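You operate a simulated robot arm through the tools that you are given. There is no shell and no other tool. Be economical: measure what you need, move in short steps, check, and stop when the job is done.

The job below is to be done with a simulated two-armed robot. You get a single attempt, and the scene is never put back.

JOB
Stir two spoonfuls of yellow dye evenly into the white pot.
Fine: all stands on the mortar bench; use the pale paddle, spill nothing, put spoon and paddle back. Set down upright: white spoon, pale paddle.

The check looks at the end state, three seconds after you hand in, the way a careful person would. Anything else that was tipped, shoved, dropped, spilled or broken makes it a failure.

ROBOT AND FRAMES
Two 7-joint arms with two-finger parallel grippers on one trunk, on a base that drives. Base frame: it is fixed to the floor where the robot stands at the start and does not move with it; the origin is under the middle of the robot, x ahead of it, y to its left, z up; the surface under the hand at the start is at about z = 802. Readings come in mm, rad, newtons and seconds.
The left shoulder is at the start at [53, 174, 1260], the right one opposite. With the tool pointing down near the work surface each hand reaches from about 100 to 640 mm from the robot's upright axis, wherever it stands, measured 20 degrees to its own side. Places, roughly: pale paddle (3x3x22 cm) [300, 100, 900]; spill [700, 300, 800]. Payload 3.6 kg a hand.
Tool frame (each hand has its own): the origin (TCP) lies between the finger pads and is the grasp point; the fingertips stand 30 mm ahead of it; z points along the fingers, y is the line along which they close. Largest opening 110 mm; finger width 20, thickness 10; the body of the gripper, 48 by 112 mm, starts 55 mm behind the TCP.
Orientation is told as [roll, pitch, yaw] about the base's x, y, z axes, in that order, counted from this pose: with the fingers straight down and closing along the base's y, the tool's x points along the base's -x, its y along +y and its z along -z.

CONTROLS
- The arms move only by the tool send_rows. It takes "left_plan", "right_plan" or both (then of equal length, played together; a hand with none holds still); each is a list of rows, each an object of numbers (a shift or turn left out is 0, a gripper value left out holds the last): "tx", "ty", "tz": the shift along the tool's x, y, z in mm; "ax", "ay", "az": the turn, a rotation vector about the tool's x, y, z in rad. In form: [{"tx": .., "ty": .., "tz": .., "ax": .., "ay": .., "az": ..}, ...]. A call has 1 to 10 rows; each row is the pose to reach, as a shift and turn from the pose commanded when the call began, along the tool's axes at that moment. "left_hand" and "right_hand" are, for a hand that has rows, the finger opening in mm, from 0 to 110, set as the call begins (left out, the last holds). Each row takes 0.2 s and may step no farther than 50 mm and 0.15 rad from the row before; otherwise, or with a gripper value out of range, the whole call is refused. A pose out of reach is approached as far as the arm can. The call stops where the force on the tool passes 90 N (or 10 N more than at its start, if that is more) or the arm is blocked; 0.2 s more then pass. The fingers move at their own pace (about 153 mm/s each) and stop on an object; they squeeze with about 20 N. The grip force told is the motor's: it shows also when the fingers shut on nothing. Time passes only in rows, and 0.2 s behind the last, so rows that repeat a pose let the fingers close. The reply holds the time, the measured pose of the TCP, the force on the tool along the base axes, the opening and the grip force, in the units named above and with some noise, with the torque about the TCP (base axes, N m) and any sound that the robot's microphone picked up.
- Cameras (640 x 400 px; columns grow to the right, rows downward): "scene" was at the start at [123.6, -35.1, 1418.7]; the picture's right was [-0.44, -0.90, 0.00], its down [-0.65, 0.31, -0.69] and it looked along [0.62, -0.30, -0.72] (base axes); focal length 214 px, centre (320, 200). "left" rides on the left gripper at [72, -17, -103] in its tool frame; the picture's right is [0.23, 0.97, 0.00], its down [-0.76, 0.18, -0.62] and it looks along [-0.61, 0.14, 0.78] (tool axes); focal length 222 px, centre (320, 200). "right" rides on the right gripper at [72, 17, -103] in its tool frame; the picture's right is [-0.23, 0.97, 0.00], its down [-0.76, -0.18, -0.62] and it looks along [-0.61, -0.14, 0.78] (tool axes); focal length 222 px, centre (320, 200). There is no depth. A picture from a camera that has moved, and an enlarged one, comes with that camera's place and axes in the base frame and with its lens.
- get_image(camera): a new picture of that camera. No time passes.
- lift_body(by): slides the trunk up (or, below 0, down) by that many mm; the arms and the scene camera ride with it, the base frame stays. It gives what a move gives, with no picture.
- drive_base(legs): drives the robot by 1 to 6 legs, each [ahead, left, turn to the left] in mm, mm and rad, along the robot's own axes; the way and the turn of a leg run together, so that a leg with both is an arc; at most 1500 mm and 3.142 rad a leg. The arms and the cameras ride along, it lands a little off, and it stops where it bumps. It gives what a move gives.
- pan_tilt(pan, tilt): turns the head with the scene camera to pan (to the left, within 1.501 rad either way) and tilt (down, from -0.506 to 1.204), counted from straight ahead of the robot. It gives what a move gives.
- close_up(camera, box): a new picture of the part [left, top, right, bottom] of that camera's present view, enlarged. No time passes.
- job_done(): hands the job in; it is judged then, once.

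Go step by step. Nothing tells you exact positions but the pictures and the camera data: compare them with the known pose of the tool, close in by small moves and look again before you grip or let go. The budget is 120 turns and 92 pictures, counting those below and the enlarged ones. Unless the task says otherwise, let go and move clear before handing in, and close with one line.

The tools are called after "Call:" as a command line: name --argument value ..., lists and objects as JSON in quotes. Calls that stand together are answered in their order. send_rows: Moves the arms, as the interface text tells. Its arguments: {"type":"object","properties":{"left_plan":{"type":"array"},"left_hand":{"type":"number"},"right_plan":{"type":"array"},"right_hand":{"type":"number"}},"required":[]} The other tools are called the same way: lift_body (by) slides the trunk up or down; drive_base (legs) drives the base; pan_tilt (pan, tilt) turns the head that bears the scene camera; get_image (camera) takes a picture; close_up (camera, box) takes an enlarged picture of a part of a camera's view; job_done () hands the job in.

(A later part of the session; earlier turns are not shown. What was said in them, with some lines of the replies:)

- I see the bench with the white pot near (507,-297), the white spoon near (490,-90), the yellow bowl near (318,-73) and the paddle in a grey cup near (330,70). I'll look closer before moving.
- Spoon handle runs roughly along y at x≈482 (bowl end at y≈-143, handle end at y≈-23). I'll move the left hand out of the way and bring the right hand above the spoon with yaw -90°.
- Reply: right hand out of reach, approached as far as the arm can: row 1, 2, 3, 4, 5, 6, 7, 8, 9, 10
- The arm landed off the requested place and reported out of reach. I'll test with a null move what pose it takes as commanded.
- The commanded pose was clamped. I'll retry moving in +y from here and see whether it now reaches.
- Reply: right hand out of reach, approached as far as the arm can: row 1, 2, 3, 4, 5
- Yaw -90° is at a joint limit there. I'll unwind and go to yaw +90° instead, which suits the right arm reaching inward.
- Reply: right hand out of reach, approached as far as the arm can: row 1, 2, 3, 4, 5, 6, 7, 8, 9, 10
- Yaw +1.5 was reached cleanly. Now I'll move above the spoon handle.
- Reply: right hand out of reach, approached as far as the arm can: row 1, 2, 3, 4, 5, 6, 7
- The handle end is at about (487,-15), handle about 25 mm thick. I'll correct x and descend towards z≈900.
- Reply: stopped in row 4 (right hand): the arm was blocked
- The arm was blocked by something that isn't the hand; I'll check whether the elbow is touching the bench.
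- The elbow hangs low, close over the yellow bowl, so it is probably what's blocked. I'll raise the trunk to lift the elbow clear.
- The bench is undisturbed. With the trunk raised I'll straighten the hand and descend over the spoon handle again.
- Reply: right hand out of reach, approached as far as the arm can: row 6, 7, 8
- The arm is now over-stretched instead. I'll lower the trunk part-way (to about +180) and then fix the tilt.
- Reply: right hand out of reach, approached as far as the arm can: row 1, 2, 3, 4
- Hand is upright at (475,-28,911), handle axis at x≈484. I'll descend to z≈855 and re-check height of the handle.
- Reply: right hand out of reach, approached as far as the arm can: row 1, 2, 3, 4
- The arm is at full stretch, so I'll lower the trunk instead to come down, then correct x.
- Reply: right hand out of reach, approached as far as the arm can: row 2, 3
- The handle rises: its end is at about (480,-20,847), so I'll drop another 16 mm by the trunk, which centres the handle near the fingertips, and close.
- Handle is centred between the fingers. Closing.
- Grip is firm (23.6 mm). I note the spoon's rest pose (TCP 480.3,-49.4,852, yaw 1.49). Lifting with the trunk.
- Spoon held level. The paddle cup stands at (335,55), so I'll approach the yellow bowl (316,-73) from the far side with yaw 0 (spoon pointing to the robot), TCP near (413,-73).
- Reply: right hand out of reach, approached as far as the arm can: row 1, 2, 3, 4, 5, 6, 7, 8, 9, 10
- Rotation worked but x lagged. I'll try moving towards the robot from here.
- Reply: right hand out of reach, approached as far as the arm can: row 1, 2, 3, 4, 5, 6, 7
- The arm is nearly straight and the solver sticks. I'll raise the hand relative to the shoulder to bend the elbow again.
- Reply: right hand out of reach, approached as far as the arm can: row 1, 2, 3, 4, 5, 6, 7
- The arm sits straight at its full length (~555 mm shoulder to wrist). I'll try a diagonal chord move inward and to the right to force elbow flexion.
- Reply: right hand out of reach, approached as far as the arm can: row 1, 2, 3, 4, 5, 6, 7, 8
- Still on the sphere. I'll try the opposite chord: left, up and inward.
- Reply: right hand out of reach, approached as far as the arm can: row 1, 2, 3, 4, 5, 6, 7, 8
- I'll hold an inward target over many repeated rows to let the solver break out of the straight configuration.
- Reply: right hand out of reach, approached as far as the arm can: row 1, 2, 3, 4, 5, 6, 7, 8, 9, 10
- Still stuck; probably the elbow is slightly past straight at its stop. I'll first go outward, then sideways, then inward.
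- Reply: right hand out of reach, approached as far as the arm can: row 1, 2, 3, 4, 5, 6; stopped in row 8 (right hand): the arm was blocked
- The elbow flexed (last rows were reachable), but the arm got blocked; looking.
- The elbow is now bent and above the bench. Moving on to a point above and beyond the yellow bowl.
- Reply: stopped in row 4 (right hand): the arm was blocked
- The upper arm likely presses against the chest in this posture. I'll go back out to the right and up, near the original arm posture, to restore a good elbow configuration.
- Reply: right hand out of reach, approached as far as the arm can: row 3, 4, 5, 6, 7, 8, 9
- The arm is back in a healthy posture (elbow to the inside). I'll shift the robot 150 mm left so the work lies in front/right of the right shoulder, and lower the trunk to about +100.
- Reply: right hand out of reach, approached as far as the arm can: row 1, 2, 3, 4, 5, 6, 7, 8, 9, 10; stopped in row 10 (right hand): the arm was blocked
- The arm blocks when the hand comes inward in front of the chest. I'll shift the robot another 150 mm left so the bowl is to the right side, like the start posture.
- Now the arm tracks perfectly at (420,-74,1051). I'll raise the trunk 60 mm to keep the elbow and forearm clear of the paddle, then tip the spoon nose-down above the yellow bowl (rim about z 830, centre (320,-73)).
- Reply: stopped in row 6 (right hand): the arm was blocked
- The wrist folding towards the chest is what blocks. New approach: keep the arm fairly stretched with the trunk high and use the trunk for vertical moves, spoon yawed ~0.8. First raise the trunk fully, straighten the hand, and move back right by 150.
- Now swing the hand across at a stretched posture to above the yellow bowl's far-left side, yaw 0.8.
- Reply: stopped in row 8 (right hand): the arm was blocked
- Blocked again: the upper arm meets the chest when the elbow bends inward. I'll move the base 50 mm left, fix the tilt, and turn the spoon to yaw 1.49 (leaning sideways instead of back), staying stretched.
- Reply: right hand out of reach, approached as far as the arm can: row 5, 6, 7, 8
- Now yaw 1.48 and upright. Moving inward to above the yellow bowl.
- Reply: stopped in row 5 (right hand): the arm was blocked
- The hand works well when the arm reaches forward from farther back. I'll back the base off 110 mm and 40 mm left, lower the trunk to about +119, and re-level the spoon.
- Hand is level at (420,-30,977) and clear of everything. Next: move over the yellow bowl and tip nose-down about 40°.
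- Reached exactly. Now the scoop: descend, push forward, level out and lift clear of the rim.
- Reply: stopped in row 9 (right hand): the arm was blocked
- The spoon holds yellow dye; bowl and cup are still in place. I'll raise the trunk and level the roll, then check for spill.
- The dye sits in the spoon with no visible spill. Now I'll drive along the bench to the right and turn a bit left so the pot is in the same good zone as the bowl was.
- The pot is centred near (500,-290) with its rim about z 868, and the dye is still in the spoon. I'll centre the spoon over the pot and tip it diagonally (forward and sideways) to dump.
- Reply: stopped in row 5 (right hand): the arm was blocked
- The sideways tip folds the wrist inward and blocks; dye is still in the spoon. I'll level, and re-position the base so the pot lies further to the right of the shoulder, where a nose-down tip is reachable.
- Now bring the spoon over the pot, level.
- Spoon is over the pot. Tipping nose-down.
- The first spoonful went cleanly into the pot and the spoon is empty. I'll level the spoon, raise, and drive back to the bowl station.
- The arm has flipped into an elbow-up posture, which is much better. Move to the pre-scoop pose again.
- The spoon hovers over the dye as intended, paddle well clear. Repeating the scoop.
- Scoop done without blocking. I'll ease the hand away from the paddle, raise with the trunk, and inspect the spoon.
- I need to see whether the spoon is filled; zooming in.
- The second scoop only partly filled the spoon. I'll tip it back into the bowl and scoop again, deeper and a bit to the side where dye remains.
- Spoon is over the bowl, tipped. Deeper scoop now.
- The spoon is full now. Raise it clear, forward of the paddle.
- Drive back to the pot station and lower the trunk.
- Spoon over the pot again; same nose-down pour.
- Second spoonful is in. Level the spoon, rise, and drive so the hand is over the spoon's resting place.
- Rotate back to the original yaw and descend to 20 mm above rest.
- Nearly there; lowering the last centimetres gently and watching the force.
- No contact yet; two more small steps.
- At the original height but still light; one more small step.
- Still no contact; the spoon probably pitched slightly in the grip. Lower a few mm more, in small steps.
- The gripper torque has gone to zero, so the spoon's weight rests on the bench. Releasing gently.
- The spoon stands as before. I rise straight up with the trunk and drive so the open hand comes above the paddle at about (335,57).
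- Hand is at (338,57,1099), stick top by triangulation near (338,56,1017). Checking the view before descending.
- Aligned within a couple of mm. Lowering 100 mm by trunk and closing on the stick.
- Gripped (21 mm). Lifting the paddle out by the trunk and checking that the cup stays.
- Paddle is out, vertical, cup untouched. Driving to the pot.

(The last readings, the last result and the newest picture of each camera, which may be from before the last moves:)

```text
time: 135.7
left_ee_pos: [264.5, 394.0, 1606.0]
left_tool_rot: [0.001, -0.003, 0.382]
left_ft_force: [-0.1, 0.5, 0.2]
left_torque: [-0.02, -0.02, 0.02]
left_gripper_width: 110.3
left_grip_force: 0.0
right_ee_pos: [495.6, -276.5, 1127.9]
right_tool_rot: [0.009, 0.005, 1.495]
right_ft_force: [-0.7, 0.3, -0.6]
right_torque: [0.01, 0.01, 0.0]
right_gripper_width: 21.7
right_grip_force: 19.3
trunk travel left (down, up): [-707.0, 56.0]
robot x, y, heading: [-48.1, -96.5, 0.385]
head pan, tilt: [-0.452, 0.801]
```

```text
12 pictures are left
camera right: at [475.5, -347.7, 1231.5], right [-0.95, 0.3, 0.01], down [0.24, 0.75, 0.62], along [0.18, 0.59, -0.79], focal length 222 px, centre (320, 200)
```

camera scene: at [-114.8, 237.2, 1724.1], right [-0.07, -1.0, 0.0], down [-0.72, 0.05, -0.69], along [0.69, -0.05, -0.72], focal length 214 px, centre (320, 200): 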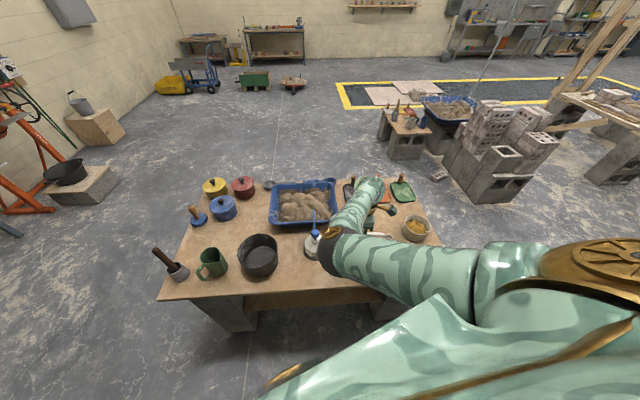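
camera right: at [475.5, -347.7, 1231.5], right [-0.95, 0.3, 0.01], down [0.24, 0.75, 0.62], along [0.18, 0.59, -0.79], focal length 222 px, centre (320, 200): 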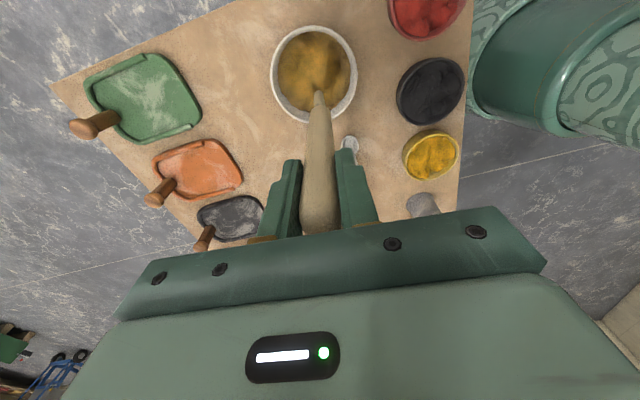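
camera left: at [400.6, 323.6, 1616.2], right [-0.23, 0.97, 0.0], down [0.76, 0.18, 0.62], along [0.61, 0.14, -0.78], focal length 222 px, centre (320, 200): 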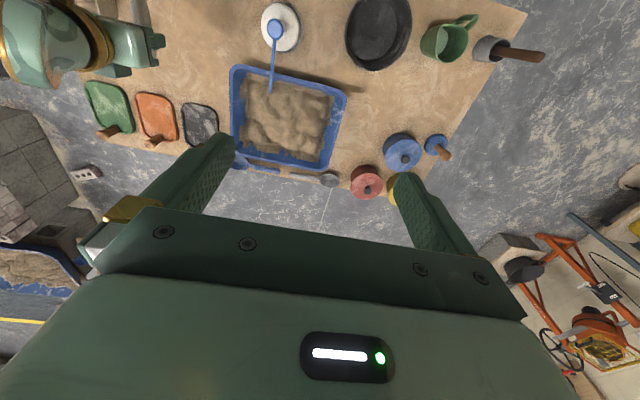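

The pot centre comes out at (499,-290). I'll centre the paddle over it and lower into the mix.

Call:
send_rows --right_plan '[{"tx": 7, "ty": -2}, {"tx": 13.2, "ty": -4.5}, {"tx": 13.2, "ty": -4.5}]'

Call:
lift_body --by -80

Call:
lift_body --by -38

Call:
get_image --camera "right"

```text
time: 136.5
left_ee_pos: [266.0, 392.0, 1607.5]
left_tool_rot: [0.001, -0.001, 0.382]
left_ft_force: [-0.4, 0.6, -0.2]
left_torque: [-0.01, 0.0, 0.02]
left_gripper_width: 109.9
left_grip_force: 0.0
right_ee_pos: [501.1, -292.6, 1127.2]
right_tool_rot: [0.01, 0.004, 1.497]
right_ft_force: [-0.1, -0.1, 0.6]
right_torque: [0.0, -0.03, -0.01]
right_gripper_width: 21.7
right_grip_force: 20.2
trunk travel left (down, up): [-707.0, 56.0]
robot x, y, heading: [-47.7, -99.7, 0.389]
head pan, tilt: [-0.452, 0.801]
```

```text
time: 137.6
left_ee_pos: [265.4, 393.2, 1526.7]
left_tool_rot: [0.0, 0.0, 0.382]
left_ft_force: [-0.1, 0.2, 0.8]
left_torque: [0.03, -0.01, 0.0]
left_gripper_width: 110.0
left_grip_force: 0.1
right_ee_pos: [499.5, -291.6, 1046.8]
right_tool_rot: [0.009, 0.003, 1.494]
right_ft_force: [-0.1, -0.3, -0.3]
right_torque: [-0.01, 0.0, 0.0]
right_gripper_width: 21.7
right_grip_force: 19.7
trunk travel left (down, up): [-627.0, 136.0]
robot x, y, heading: [-45.3, -96.0, 0.386]
head pan, tilt: [-0.452, 0.801]
```

```text
time: 138.4
left_ee_pos: [265.4, 392.6, 1487.4]
left_tool_rot: [0.0, -0.002, 0.383]
left_ft_force: [-0.7, -0.3, 0.0]
left_torque: [-0.01, -0.01, 0.01]
left_gripper_width: 110.0
left_grip_force: 0.1
right_ee_pos: [499.6, -291.6, 1009.2]
right_tool_rot: [0.01, 0.003, 1.497]
right_ft_force: [-0.2, 0.0, -0.5]
right_torque: [0.0, -0.01, -0.04]
right_gripper_width: 21.9
right_grip_force: 19.6
trunk travel left (down, up): [-589.0, 174.0]
robot x, y, heading: [-47.1, -102.1, 0.381]
head pan, tilt: [-0.452, 0.801]
```

```text
11 pictures are left
camera right: at [479.1, -362.1, 1113.3], right [-0.95, 0.3, 0.01], down [0.24, 0.75, 0.62], along [0.18, 0.59, -0.79], focal length 222 px, centre (320, 200)
```

right: 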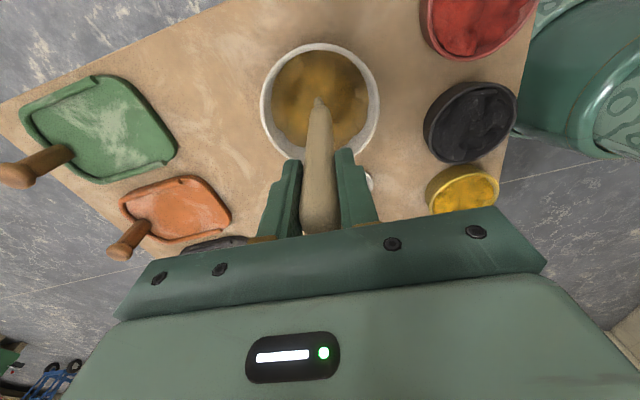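

Paddle is in the pot at centre. Stirring in circles, radius about 27 mm.

Call:
send_rows --right_plan '[{"tx": 27, "ty": 0}, {"tx": 19, "ty": 19}, {"tx": 0, "ty": 27}, {"tx": -19, "ty": 19}, {"tx": -27, "ty": 0}, {"tx": -19, "ty": -19}, {"tx": 0, "ty": -27}, {"tx": 19, "ty": -19}, {"tx": 27, "ty": 0}, {"tx": 0, "ty": 0}]'

Call:
send_rows --right_plan '[{"tx": 27, "ty": 0}, {"tx": 19, "ty": 19}, {"tx": 0, "ty": 27}, {"tx": -19, "ty": 19}, {"tx": -27, "ty": 0}, {"tx": -19, "ty": -19}, {"tx": 0, "ty": -27}, {"tx": 19, "ty": -19}, {"tx": 27, "ty": 0}, {"tx": 0, "ty": 0}]'

Call:
get_image --camera "right"

```text
time: 140.7
left_ee_pos: [264.2, 394.2, 1487.8]
left_tool_rot: [0.0, -0.001, 0.381]
left_ft_force: [0.1, -0.3, -0.3]
left_torque: [-0.05, 0.0, 0.02]
left_gripper_width: 110.3
left_grip_force: 0.1
right_ee_pos: [498.6, -290.9, 1008.3]
right_tool_rot: [0.01, 0.007, 1.495]
right_ft_force: [0.2, 0.1, -0.5]
right_torque: [0.01, 0.02, 0.01]
right_gripper_width: 21.5
right_grip_force: 19.9
trunk travel left (down, up): [-589.0, 174.0]
robot x, y, heading: [-44.6, -99.0, 0.384]
head pan, tilt: [-0.452, 0.801]
```

```text
time: 142.8
left_ee_pos: [265.1, 393.3, 1487.7]
left_tool_rot: [0.0, -0.002, 0.383]
left_ft_force: [0.6, -0.1, 0.3]
left_torque: [0.0, -0.01, 0.01]
left_gripper_width: 110.1
left_grip_force: 0.2
right_ee_pos: [499.7, -288.2, 1007.9]
right_tool_rot: [0.011, 0.005, 1.496]
right_ft_force: [-1.0, 0.2, -1.2]
right_torque: [-0.05, 0.04, 0.02]
right_gripper_width: 21.8
right_grip_force: 20.1
trunk travel left (down, up): [-589.0, 174.0]
robot x, y, heading: [-45.0, -95.5, 0.386]
head pan, tilt: [-0.452, 0.801]
```

```text
10 pictures are left
camera right: at [479.5, -360.4, 1112.8], right [-0.95, 0.3, 0.01], down [0.24, 0.75, 0.62], along [0.18, 0.59, -0.79], focal length 222 px, centre (320, 200)
```

right: 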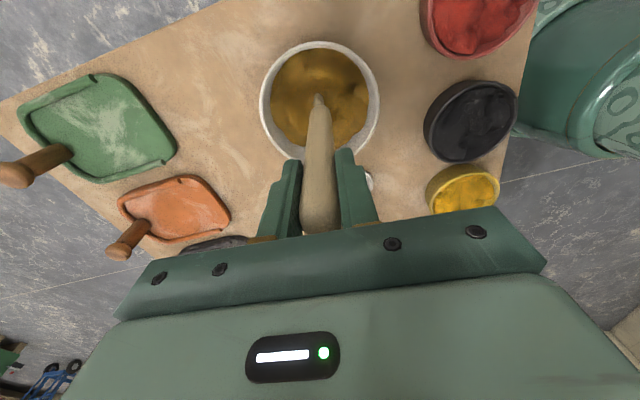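

The colour is evening out. More loops with different radii.

Call:
send_rows --right_plan '[{"tx": 33, "ty": 0}, {"tx": 23, "ty": 23}, {"tx": 0, "ty": 33}, {"tx": -23, "ty": 23}, {"tx": -33, "ty": 0}, {"tx": -23, "ty": -23}, {"tx": 0, "ty": -33}, {"tx": 23, "ty": -23}, {"tx": 33, "ty": 0}, {"tx": 0, "ty": 0}]'

Call:
send_rows --right_plan '[{"tx": 16, "ty": 0}, {"tx": 11, "ty": -11}, {"tx": 0, "ty": -16}, {"tx": -11, "ty": -11}, {"tx": -16, "ty": 0}, {"tx": -11, "ty": 11}, {"tx": 0, "ty": 16}, {"tx": 11, "ty": 11}, {"tx": 16, "ty": 0}, {"tx": 0, "ty": 0}]'

Call:
send_rows --right_plan '[{"tx": 27, "ty": 0}, {"tx": 19, "ty": -19}, {"tx": 0, "ty": -27}, {"tx": -19, "ty": -19}, {"tx": -27, "ty": 0}, {"tx": -19, "ty": 19}, {"tx": 0, "ty": 27}, {"tx": 19, "ty": 19}, {"tx": 27, "ty": 0}, {"tx": 0, "ty": 0}]'

Call:
send_rows --right_plan '[{"tx": 33, "ty": 0}, {"tx": 23, "ty": 23}, {"tx": 0, "ty": 33}, {"tx": -23, "ty": 23}, {"tx": -33, "ty": 0}, {"tx": -23, "ty": -23}, {"tx": 0, "ty": -33}, {"tx": 23, "ty": -23}, {"tx": 33, "ty": 0}, {"tx": 0, "ty": 0}]'

Call:
close_up --camera "right" --box '[240, 20, 400, 170]'

```text
time: 145.1
left_ee_pos: [266.1, 392.9, 1487.1]
left_tool_rot: [-0.002, -0.001, 0.383]
left_ft_force: [0.2, 0.3, -0.4]
left_torque: [0.01, 0.0, -0.01]
left_gripper_width: 110.2
left_grip_force: 0.0
right_ee_pos: [500.6, -287.8, 1008.6]
right_tool_rot: [0.012, 0.006, 1.497]
right_ft_force: [-0.5, 0.2, -0.4]
right_torque: [-0.01, 0.04, 0.02]
right_gripper_width: 21.8
right_grip_force: 20.0
trunk travel left (down, up): [-589.0, 174.0]
robot x, y, heading: [-49.9, -100.4, 0.384]
head pan, tilt: [-0.452, 0.801]
```

```text
time: 147.2
left_ee_pos: [265.3, 393.2, 1488.5]
left_tool_rot: [-0.002, -0.002, 0.383]
left_ft_force: [-0.6, 0.3, -0.2]
left_torque: [-0.05, 0.01, 0.02]
left_gripper_width: 109.9
left_grip_force: 0.0
right_ee_pos: [500.9, -290.4, 1009.3]
right_tool_rot: [0.009, 0.005, 1.496]
right_ft_force: [0.0, -0.5, 0.7]
right_torque: [-0.03, 0.0, 0.0]
right_gripper_width: 21.7
right_grip_force: 20.1
trunk travel left (down, up): [-589.0, 174.0]
robot x, y, heading: [-46.7, -99.6, 0.385]
head pan, tilt: [-0.452, 0.801]
```

```text
time: 149.4
left_ee_pos: [265.2, 394.9, 1486.8]
left_tool_rot: [0.0, -0.003, 0.383]
left_ft_force: [0.0, 0.0, -0.2]
left_torque: [-0.04, -0.02, -0.01]
left_gripper_width: 110.2
left_grip_force: 0.1
right_ee_pos: [499.1, -289.5, 1011.8]
right_tool_rot: [0.009, 0.005, 1.497]
right_ft_force: [0.7, 0.5, 0.3]
right_torque: [-0.03, 0.05, -0.02]
right_gripper_width: 21.7
right_grip_force: 20.1
trunk travel left (down, up): [-589.0, 174.0]
robot x, y, heading: [-47.6, -98.1, 0.385]
head pan, tilt: [-0.452, 0.801]
```

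```text
time: 151.7
left_ee_pos: [265.4, 395.0, 1488.4]
left_tool_rot: [0.001, -0.001, 0.381]
left_ft_force: [0.0, 0.7, -0.1]
left_torque: [0.03, 0.0, 0.02]
left_gripper_width: 110.1
left_grip_force: 0.1
right_ee_pos: [500.9, -292.3, 1009.4]
right_tool_rot: [0.012, 0.004, 1.493]
right_ft_force: [-0.6, 0.5, 0.2]
right_torque: [-0.05, 0.01, 0.02]
right_gripper_width: 21.9
right_grip_force: 19.5
trunk travel left (down, up): [-589.0, 174.0]
robot x, y, heading: [-46.9, -99.5, 0.391]
head pan, tilt: [-0.452, 0.801]
```

```text
2.67 times, centred on (320, 95) of right
camera zoom: at [479.8, -362.9, 1114.3], right [-0.95, 0.3, 0.01], down [0.24, 0.75, 0.62], along [0.18, 0.59, -0.79], focal length 592 px, centre (320, 480)
```

zoom: 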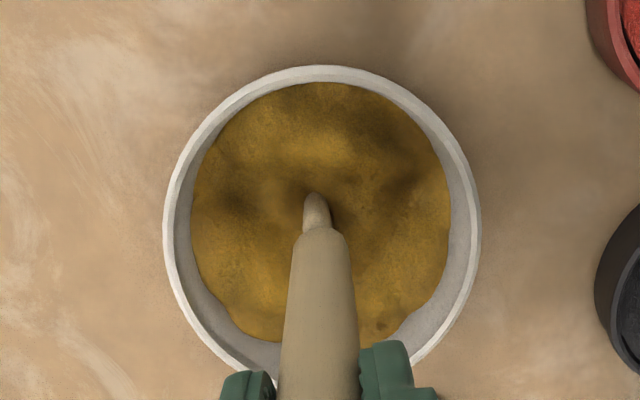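

The mix is now nearly uniform ochre. A few more loops for evenness.

Call:
send_rows --right_plan '[{"tx": 22, "ty": 0}, {"tx": 16, "ty": 16}, {"tx": 0, "ty": 22}, {"tx": -16, "ty": 16}, {"tx": -22, "ty": 0}, {"tx": -16, "ty": -16}, {"tx": 0, "ty": -22}, {"tx": 16, "ty": -16}, {"tx": 22, "ty": 0}, {"tx": 0, "ty": 0}]'

Call:
send_rows --right_plan '[{"tx": 33, "ty": 0}, {"tx": 23, "ty": -23}, {"tx": 0, "ty": -33}, {"tx": -23, "ty": -23}, {"tx": -33, "ty": 0}, {"tx": -23, "ty": 23}, {"tx": 0, "ty": 33}, {"tx": 23, "ty": 23}, {"tx": 33, "ty": 0}, {"tx": 0, "ty": 0}]'

Call:
send_rows --right_plan '[{"tx": 28, "ty": 0}, {"tx": 20, "ty": 20}, {"tx": 0, "ty": 28}, {"tx": -20, "ty": 20}, {"tx": -28, "ty": 0}, {"tx": -20, "ty": -20}, {"tx": 0, "ty": -28}, {"tx": 20, "ty": -20}, {"tx": 28, "ty": 0}, {"tx": 0, "ty": 0}]'

Call:
send_rows --right_plan '[{"tx": 12, "ty": 0}, {"tx": 0, "ty": 12}, {"tx": -12, "ty": 0}, {"tx": 0, "ty": -12}, {"tx": 20, "ty": 0}, {"tx": 0, "ty": 20}, {"tx": -20, "ty": 0}, {"tx": 0, "ty": -20}, {"tx": 12, "ty": -5}, {"tx": 0, "ty": 0}]'

Call:
lift_body --by 60

Call:
lift_body --by 60

Call:
close_up --camera "right" --box '[220, 0, 420, 160]'

```text
time: 153.8
left_ee_pos: [265.6, 394.0, 1488.1]
left_tool_rot: [0.0, -0.003, 0.383]
left_ft_force: [-0.3, 0.1, -0.8]
left_torque: [0.01, -0.02, 0.01]
left_gripper_width: 110.0
left_grip_force: 0.1
right_ee_pos: [499.0, -288.3, 1008.6]
right_tool_rot: [0.01, 0.006, 1.496]
right_ft_force: [-0.2, -0.2, 0.3]
right_torque: [-0.04, 0.0, -0.02]
right_gripper_width: 22.0
right_grip_force: 19.9
trunk travel left (down, up): [-589.0, 174.0]
robot x, y, heading: [-48.3, -100.3, 0.389]
head pan, tilt: [-0.452, 0.801]
```

```text
time: 156.1
left_ee_pos: [264.8, 394.2, 1488.4]
left_tool_rot: [0.0, -0.002, 0.382]
left_ft_force: [0.0, -0.2, 1.5]
left_torque: [-0.01, 0.0, 0.0]
left_gripper_width: 109.8
left_grip_force: 0.0
right_ee_pos: [500.0, -291.3, 1006.9]
right_tool_rot: [0.011, 0.005, 1.496]
right_ft_force: [0.2, 0.0, 0.0]
right_torque: [-0.04, -0.01, 0.0]
right_gripper_width: 21.8
right_grip_force: 19.6
trunk travel left (down, up): [-589.0, 174.0]
robot x, y, heading: [-44.2, -98.7, 0.38]
head pan, tilt: [-0.452, 0.801]
```

```text
time: 158.2
left_ee_pos: [265.1, 394.2, 1487.6]
left_tool_rot: [0.002, -0.001, 0.381]
left_ft_force: [0.3, 1.3, 0.3]
left_torque: [0.0, -0.03, 0.0]
left_gripper_width: 110.1
left_grip_force: 0.1
right_ee_pos: [500.4, -290.6, 1007.6]
right_tool_rot: [0.011, 0.004, 1.495]
right_ft_force: [-0.1, -0.4, -1.2]
right_torque: [-0.01, 0.03, 0.03]
right_gripper_width: 21.8
right_grip_force: 19.8
trunk travel left (down, up): [-589.0, 174.0]
robot x, y, heading: [-42.4, -101.0, 0.389]
head pan, tilt: [-0.452, 0.801]
```

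```text
time: 160.4
left_ee_pos: [265.4, 393.7, 1487.4]
left_tool_rot: [0.0, -0.001, 0.383]
left_ft_force: [0.3, 0.2, 0.0]
left_torque: [-0.04, -0.01, -0.02]
left_gripper_width: 109.9
left_grip_force: 0.1
right_ee_pos: [499.6, -288.8, 1008.0]
right_tool_rot: [0.01, 0.005, 1.496]
right_ft_force: [0.1, -0.2, 0.2]
right_torque: [-0.01, 0.0, 0.05]
right_gripper_width: 21.7
right_grip_force: 19.9
trunk travel left (down, up): [-589.0, 174.0]
robot x, y, heading: [-48.5, -100.4, 0.387]
head pan, tilt: [-0.452, 0.801]
```

```text
time: 161.4
left_ee_pos: [264.9, 393.8, 1548.4]
left_tool_rot: [-0.001, 0.0, 0.383]
left_ft_force: [0.2, -0.1, 0.4]
left_torque: [0.0, 0.01, 0.0]
left_gripper_width: 109.9
left_grip_force: 0.1
right_ee_pos: [499.8, -291.1, 1068.6]
right_tool_rot: [0.011, 0.006, 1.495]
right_ft_force: [0.9, -0.6, -0.4]
right_torque: [0.01, -0.04, -0.01]
right_gripper_width: 21.7
right_grip_force: 19.9
trunk travel left (down, up): [-649.0, 114.0]
robot x, y, heading: [-46.9, -101.4, 0.389]
head pan, tilt: [-0.452, 0.801]
```

```text
time: 162.4
left_ee_pos: [267.6, 394.7, 1608.2]
left_tool_rot: [0.001, -0.003, 0.382]
left_ft_force: [-0.6, -0.2, -0.5]
left_torque: [-0.01, 0.0, -0.01]
left_gripper_width: 110.3
left_grip_force: 0.1
right_ee_pos: [500.0, -289.8, 1129.5]
right_tool_rot: [0.011, 0.002, 1.497]
right_ft_force: [0.0, -0.3, -1.3]
right_torque: [0.01, 0.04, 0.01]
right_gripper_width: 21.7
right_grip_force: 19.8
trunk travel left (down, up): [-709.0, 54.0]
robot x, y, heading: [-46.2, -101.2, 0.386]
head pan, tilt: [-0.452, 0.801]
```

```text
2.50 times, centred on (320, 80) of right
camera zoom: at [479.3, -361.9, 1233.0], right [-0.95, 0.3, 0.01], down [0.24, 0.75, 0.62], along [0.18, 0.59, -0.79], focal length 555 px, centre (320, 500)
```

zoom: 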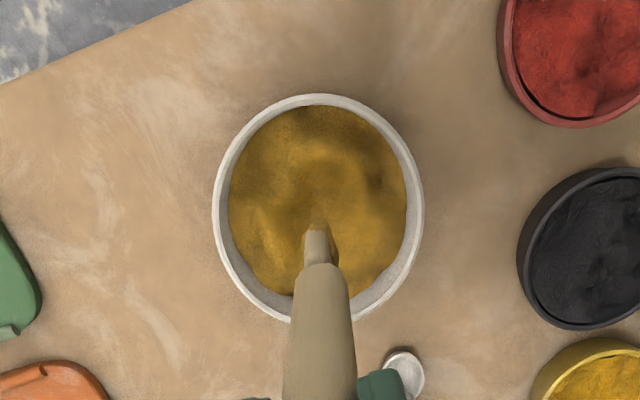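

Evenly coloured, no spills. Driving back to put the paddle in its cup.

Call:
drive_base --legs '[[-20.6, 384, 0]]'

Call:
get_image --camera "right"

```text
time: 164.9
left_ee_pos: [95.7, 744.9, 1607.7]
left_tool_rot: [0.001, 0.0, 0.39]
left_ft_force: [-0.7, -0.2, -0.3]
left_torque: [0.0, -0.01, 0.02]
left_gripper_width: 109.9
left_grip_force: 0.0
right_ee_pos: [334.6, 64.6, 1129.2]
right_tool_rot: [0.012, 0.003, 1.501]
right_ft_force: [-0.3, 0.0, -0.3]
right_torque: [-0.02, 0.02, -0.03]
right_gripper_width: 21.8
right_grip_force: 20.3
trunk travel left (down, up): [-709.0, 54.0]
robot x, y, heading: [-215.0, 252.6, 0.392]
head pan, tilt: [-0.452, 0.801]
```

```text
7 pictures are left
camera right: at [314.2, -7.2, 1232.9], right [-0.96, 0.29, 0.01], down [0.24, 0.75, 0.62], along [0.18, 0.59, -0.79], focal length 222 px, centre (320, 200)
```

right: 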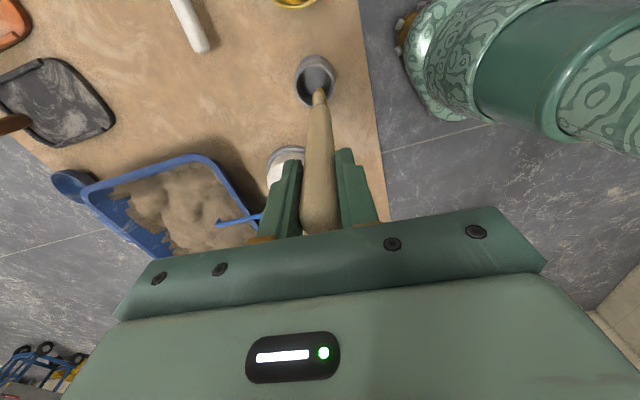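

Correct by (1.6,-6.2) mm, then lower part-way and check.

Call:
send_rows --right_plan '[{"tx": 6, "ty": -2}, {"tx": 6, "ty": -2}, {"tx": 6, "ty": -2}]'

Call:
lift_body --by -72

Call:
close_up --camera "right" --box '[240, 40, 400, 240]'

```text
time: 165.7
left_ee_pos: [95.2, 748.4, 1608.0]
left_tool_rot: [-0.002, -0.002, 0.389]
left_ft_force: [0.3, -0.3, 1.1]
left_torque: [0.01, 0.02, 0.02]
left_gripper_width: 110.2
left_grip_force: 0.0
right_ee_pos: [336.3, 59.1, 1131.3]
right_tool_rot: [0.01, 0.005, 1.5]
right_ft_force: [-0.6, 0.1, -0.5]
right_torque: [0.02, -0.01, -0.01]
right_gripper_width: 21.7
right_grip_force: 20.4
trunk travel left (down, up): [-709.0, 54.0]
robot x, y, heading: [-213.1, 252.8, 0.397]
head pan, tilt: [-0.452, 0.801]
```

```text
time: 166.8
left_ee_pos: [95.2, 747.0, 1536.2]
left_tool_rot: [0.0, -0.002, 0.389]
left_ft_force: [0.2, 0.5, 0.2]
left_torque: [-0.01, 0.04, -0.01]
left_gripper_width: 110.0
left_grip_force: 0.0
right_ee_pos: [336.2, 58.9, 1056.7]
right_tool_rot: [0.008, 0.003, 1.5]
right_ft_force: [0.5, 0.6, -0.5]
right_torque: [-0.03, 0.0, -0.02]
right_gripper_width: 21.7
right_grip_force: 19.9
trunk travel left (down, up): [-637.0, 126.0]
robot x, y, heading: [-218.1, 253.1, 0.395]
head pan, tilt: [-0.452, 0.801]
```

```text
2.00 times, centred on (320, 140) of right
camera zoom: at [315.4, -12.6, 1161.5], right [-0.96, 0.29, 0.01], down [0.24, 0.75, 0.62], along [0.18, 0.59, -0.79], focal length 444 px, centre (320, 320)
```

zoom: 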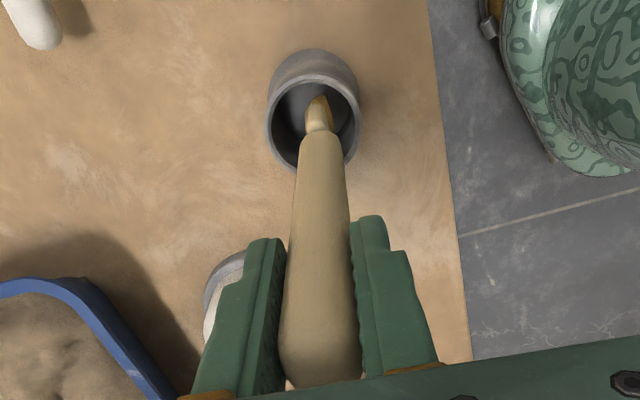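

The tip sits centrally over the cup mouth. Lowering to the original depth.

Call:
lift_body --by -40

Call:
lift_body --by -18

```text
time: 167.6
left_ee_pos: [94.8, 748.4, 1496.0]
left_tool_rot: [0.001, -0.001, 0.39]
left_ft_force: [-1.1, 0.4, -0.3]
left_torque: [0.01, -0.01, -0.01]
left_gripper_width: 110.1
left_grip_force: 0.2
right_ee_pos: [333.8, 59.9, 1017.7]
right_tool_rot: [0.009, 0.004, 1.501]
right_ft_force: [0.1, 0.1, -1.1]
right_torque: [0.0, -0.05, 0.0]
right_gripper_width: 22.1
right_grip_force: 19.5
trunk travel left (down, up): [-597.0, 166.0]
robot x, y, heading: [-214.3, 251.3, 0.395]
head pan, tilt: [-0.452, 0.801]
```

```text
time: 168.3
left_ee_pos: [94.4, 748.9, 1478.7]
left_tool_rot: [-0.001, -0.001, 0.389]
left_ft_force: [-0.3, -0.4, 0.2]
left_torque: [-0.05, -0.02, 0.01]
left_gripper_width: 110.1
left_grip_force: 0.0
right_ee_pos: [335.1, 58.7, 998.9]
right_tool_rot: [0.008, 0.004, 1.501]
right_ft_force: [-1.0, 0.6, -0.2]
right_torque: [0.0, -0.02, -0.03]
right_gripper_width: 21.7
right_grip_force: 19.8
trunk travel left (down, up): [-579.0, 184.0]
robot x, y, heading: [-211.7, 254.2, 0.391]
head pan, tilt: [-0.452, 0.801]
```

Two millimetres left; lower and release.

Call:
lift_body --by -2.5

Call:
send_rows --right_plan '[{"tz": 0}, {"tz": 0}, {"tz": 0}, {"tz": 0}]' --right_hand 60

Call:
get_image --camera "right"

```text
time: 168.8
left_ee_pos: [93.6, 748.4, 1476.1]
left_tool_rot: [0.001, -0.003, 0.39]
left_ft_force: [0.2, -0.3, 0.8]
left_torque: [0.04, -0.02, 0.03]
left_gripper_width: 110.0
left_grip_force: 0.0
right_ee_pos: [336.2, 59.8, 998.4]
right_tool_rot: [0.007, 0.007, 1.498]
right_ft_force: [-2.1, -0.1, 13.1]
right_torque: [0.06, 0.3, -0.02]
right_gripper_width: 21.8
right_grip_force: 20.6
trunk travel left (down, up): [-576.0, 187.0]
robot x, y, heading: [-215.5, 253.2, 0.392]
head pan, tilt: [-0.452, 0.801]
```

```text
time: 169.8
left_ee_pos: [94.7, 748.1, 1475.3]
left_tool_rot: [0.002, -0.002, 0.389]
left_ft_force: [0.7, 0.8, -0.2]
left_torque: [0.04, 0.0, 0.03]
left_gripper_width: 110.1
left_grip_force: 0.1
right_ee_pos: [337.2, 59.6, 997.1]
right_tool_rot: [0.009, 0.003, 1.501]
right_ft_force: [-0.3, -0.6, -0.1]
right_torque: [0.0, -0.01, 0.0]
right_gripper_width: 59.8
right_grip_force: 0.1
trunk travel left (down, up): [-576.0, 187.0]
robot x, y, heading: [-212.1, 251.4, 0.393]
head pan, tilt: [-0.452, 0.801]
```

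```text
5 pictures are left
camera right: at [315.3, -12.6, 1100.9], right [-0.96, 0.29, 0.01], down [0.24, 0.75, 0.62], along [0.18, 0.59, -0.79], focal length 222 px, centre (320, 200)
```

right: 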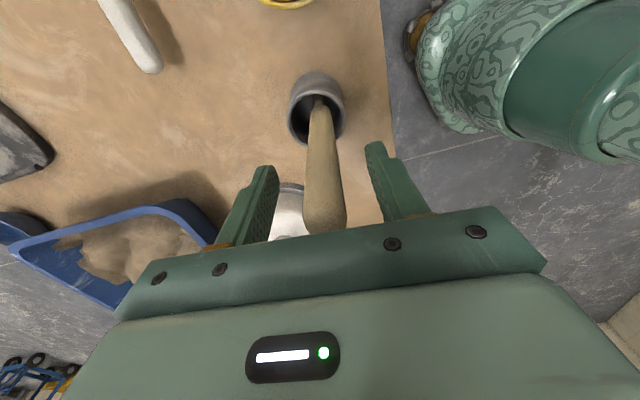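

The paddle rests in its cup, released, standing near vertical. I'll rise clear with the trunk, back off a little, and take a last look over the bench.

Call:
lift_body --by 150

Call:
drive_base --legs '[[-150, 0, 0]]'

Call:
get_image --camera "scene"

Call:
close_up --camera "right" --box '[100, 0, 500, 240]'

```text
time: 171.6
left_ee_pos: [94.6, 747.1, 1625.0]
left_tool_rot: [-0.001, -0.003, 0.388]
left_ft_force: [0.2, -1.0, 0.6]
left_torque: [0.07, 0.01, 0.04]
left_gripper_width: 109.9
left_grip_force: 0.1
right_ee_pos: [336.0, 58.6, 1146.1]
right_tool_rot: [0.01, 0.002, 1.501]
right_ft_force: [0.5, -0.2, -0.7]
right_torque: [0.02, -0.01, 0.01]
right_gripper_width: 60.0
right_grip_force: 0.1
trunk travel left (down, up): [-726.0, 37.0]
robot x, y, heading: [-212.1, 250.7, 0.397]
head pan, tilt: [-0.452, 0.801]
```

```text
time: 172.9
left_ee_pos: [-42.7, 689.5, 1626.4]
left_tool_rot: [-0.001, -0.001, 0.383]
left_ft_force: [0.6, 0.7, 0.6]
left_torque: [-0.03, -0.01, 0.0]
left_gripper_width: 109.9
left_grip_force: 0.1
right_ee_pos: [195.1, -1.1, 1145.3]
right_tool_rot: [0.011, 0.004, 1.498]
right_ft_force: [0.4, 0.1, 0.2]
right_torque: [-0.01, 0.02, 0.0]
right_gripper_width: 60.1
right_grip_force: 0.1
trunk travel left (down, up): [-726.0, 37.0]
robot x, y, heading: [-352.4, 194.4, 0.39]
head pan, tilt: [-0.452, 0.801]
```

```text
4 pictures are left
camera scene: at [-263.3, 195.6, 1771.4], right [-0.06, -1.0, 0.0], down [-0.72, 0.05, -0.69], along [0.69, -0.04, -0.72], focal length 214 px, centre (320, 200)
```

scene: 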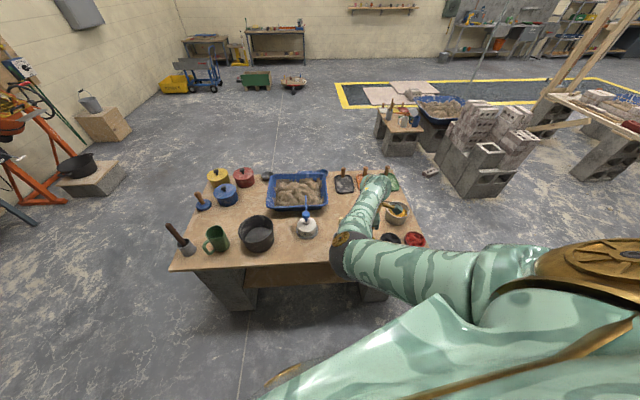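

```text
1.60 times, centred on (300, 120) of right
camera zoom: at [174.5, -72.3, 1250.1], right [-0.95, 0.3, 0.01], down [0.24, 0.75, 0.62], along [0.18, 0.59, -0.79], focal length 355 px, centre (352, 328)
```

zoom: 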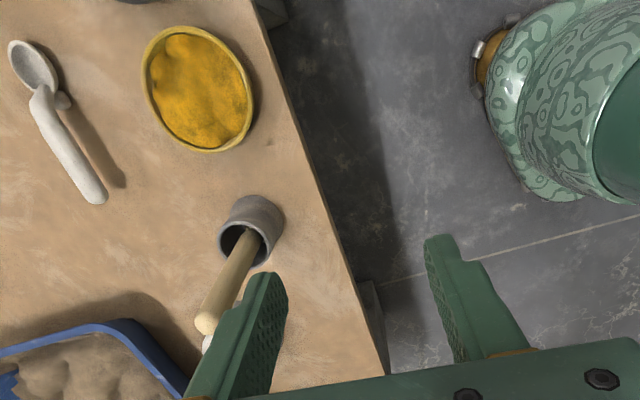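

Everything is in place: the spoon lies upright, the paddle stands in its cup, the dye bowls are where they were, and the bench is clean. Handing in.

Call:
job_done

```text
The job is handed in.
```

I stirred two spoonfuls of yellow dye evenly into the white pot, with no spills that I could see. The white spoon and the pale paddle are back upright in their places, and the job is handed in.
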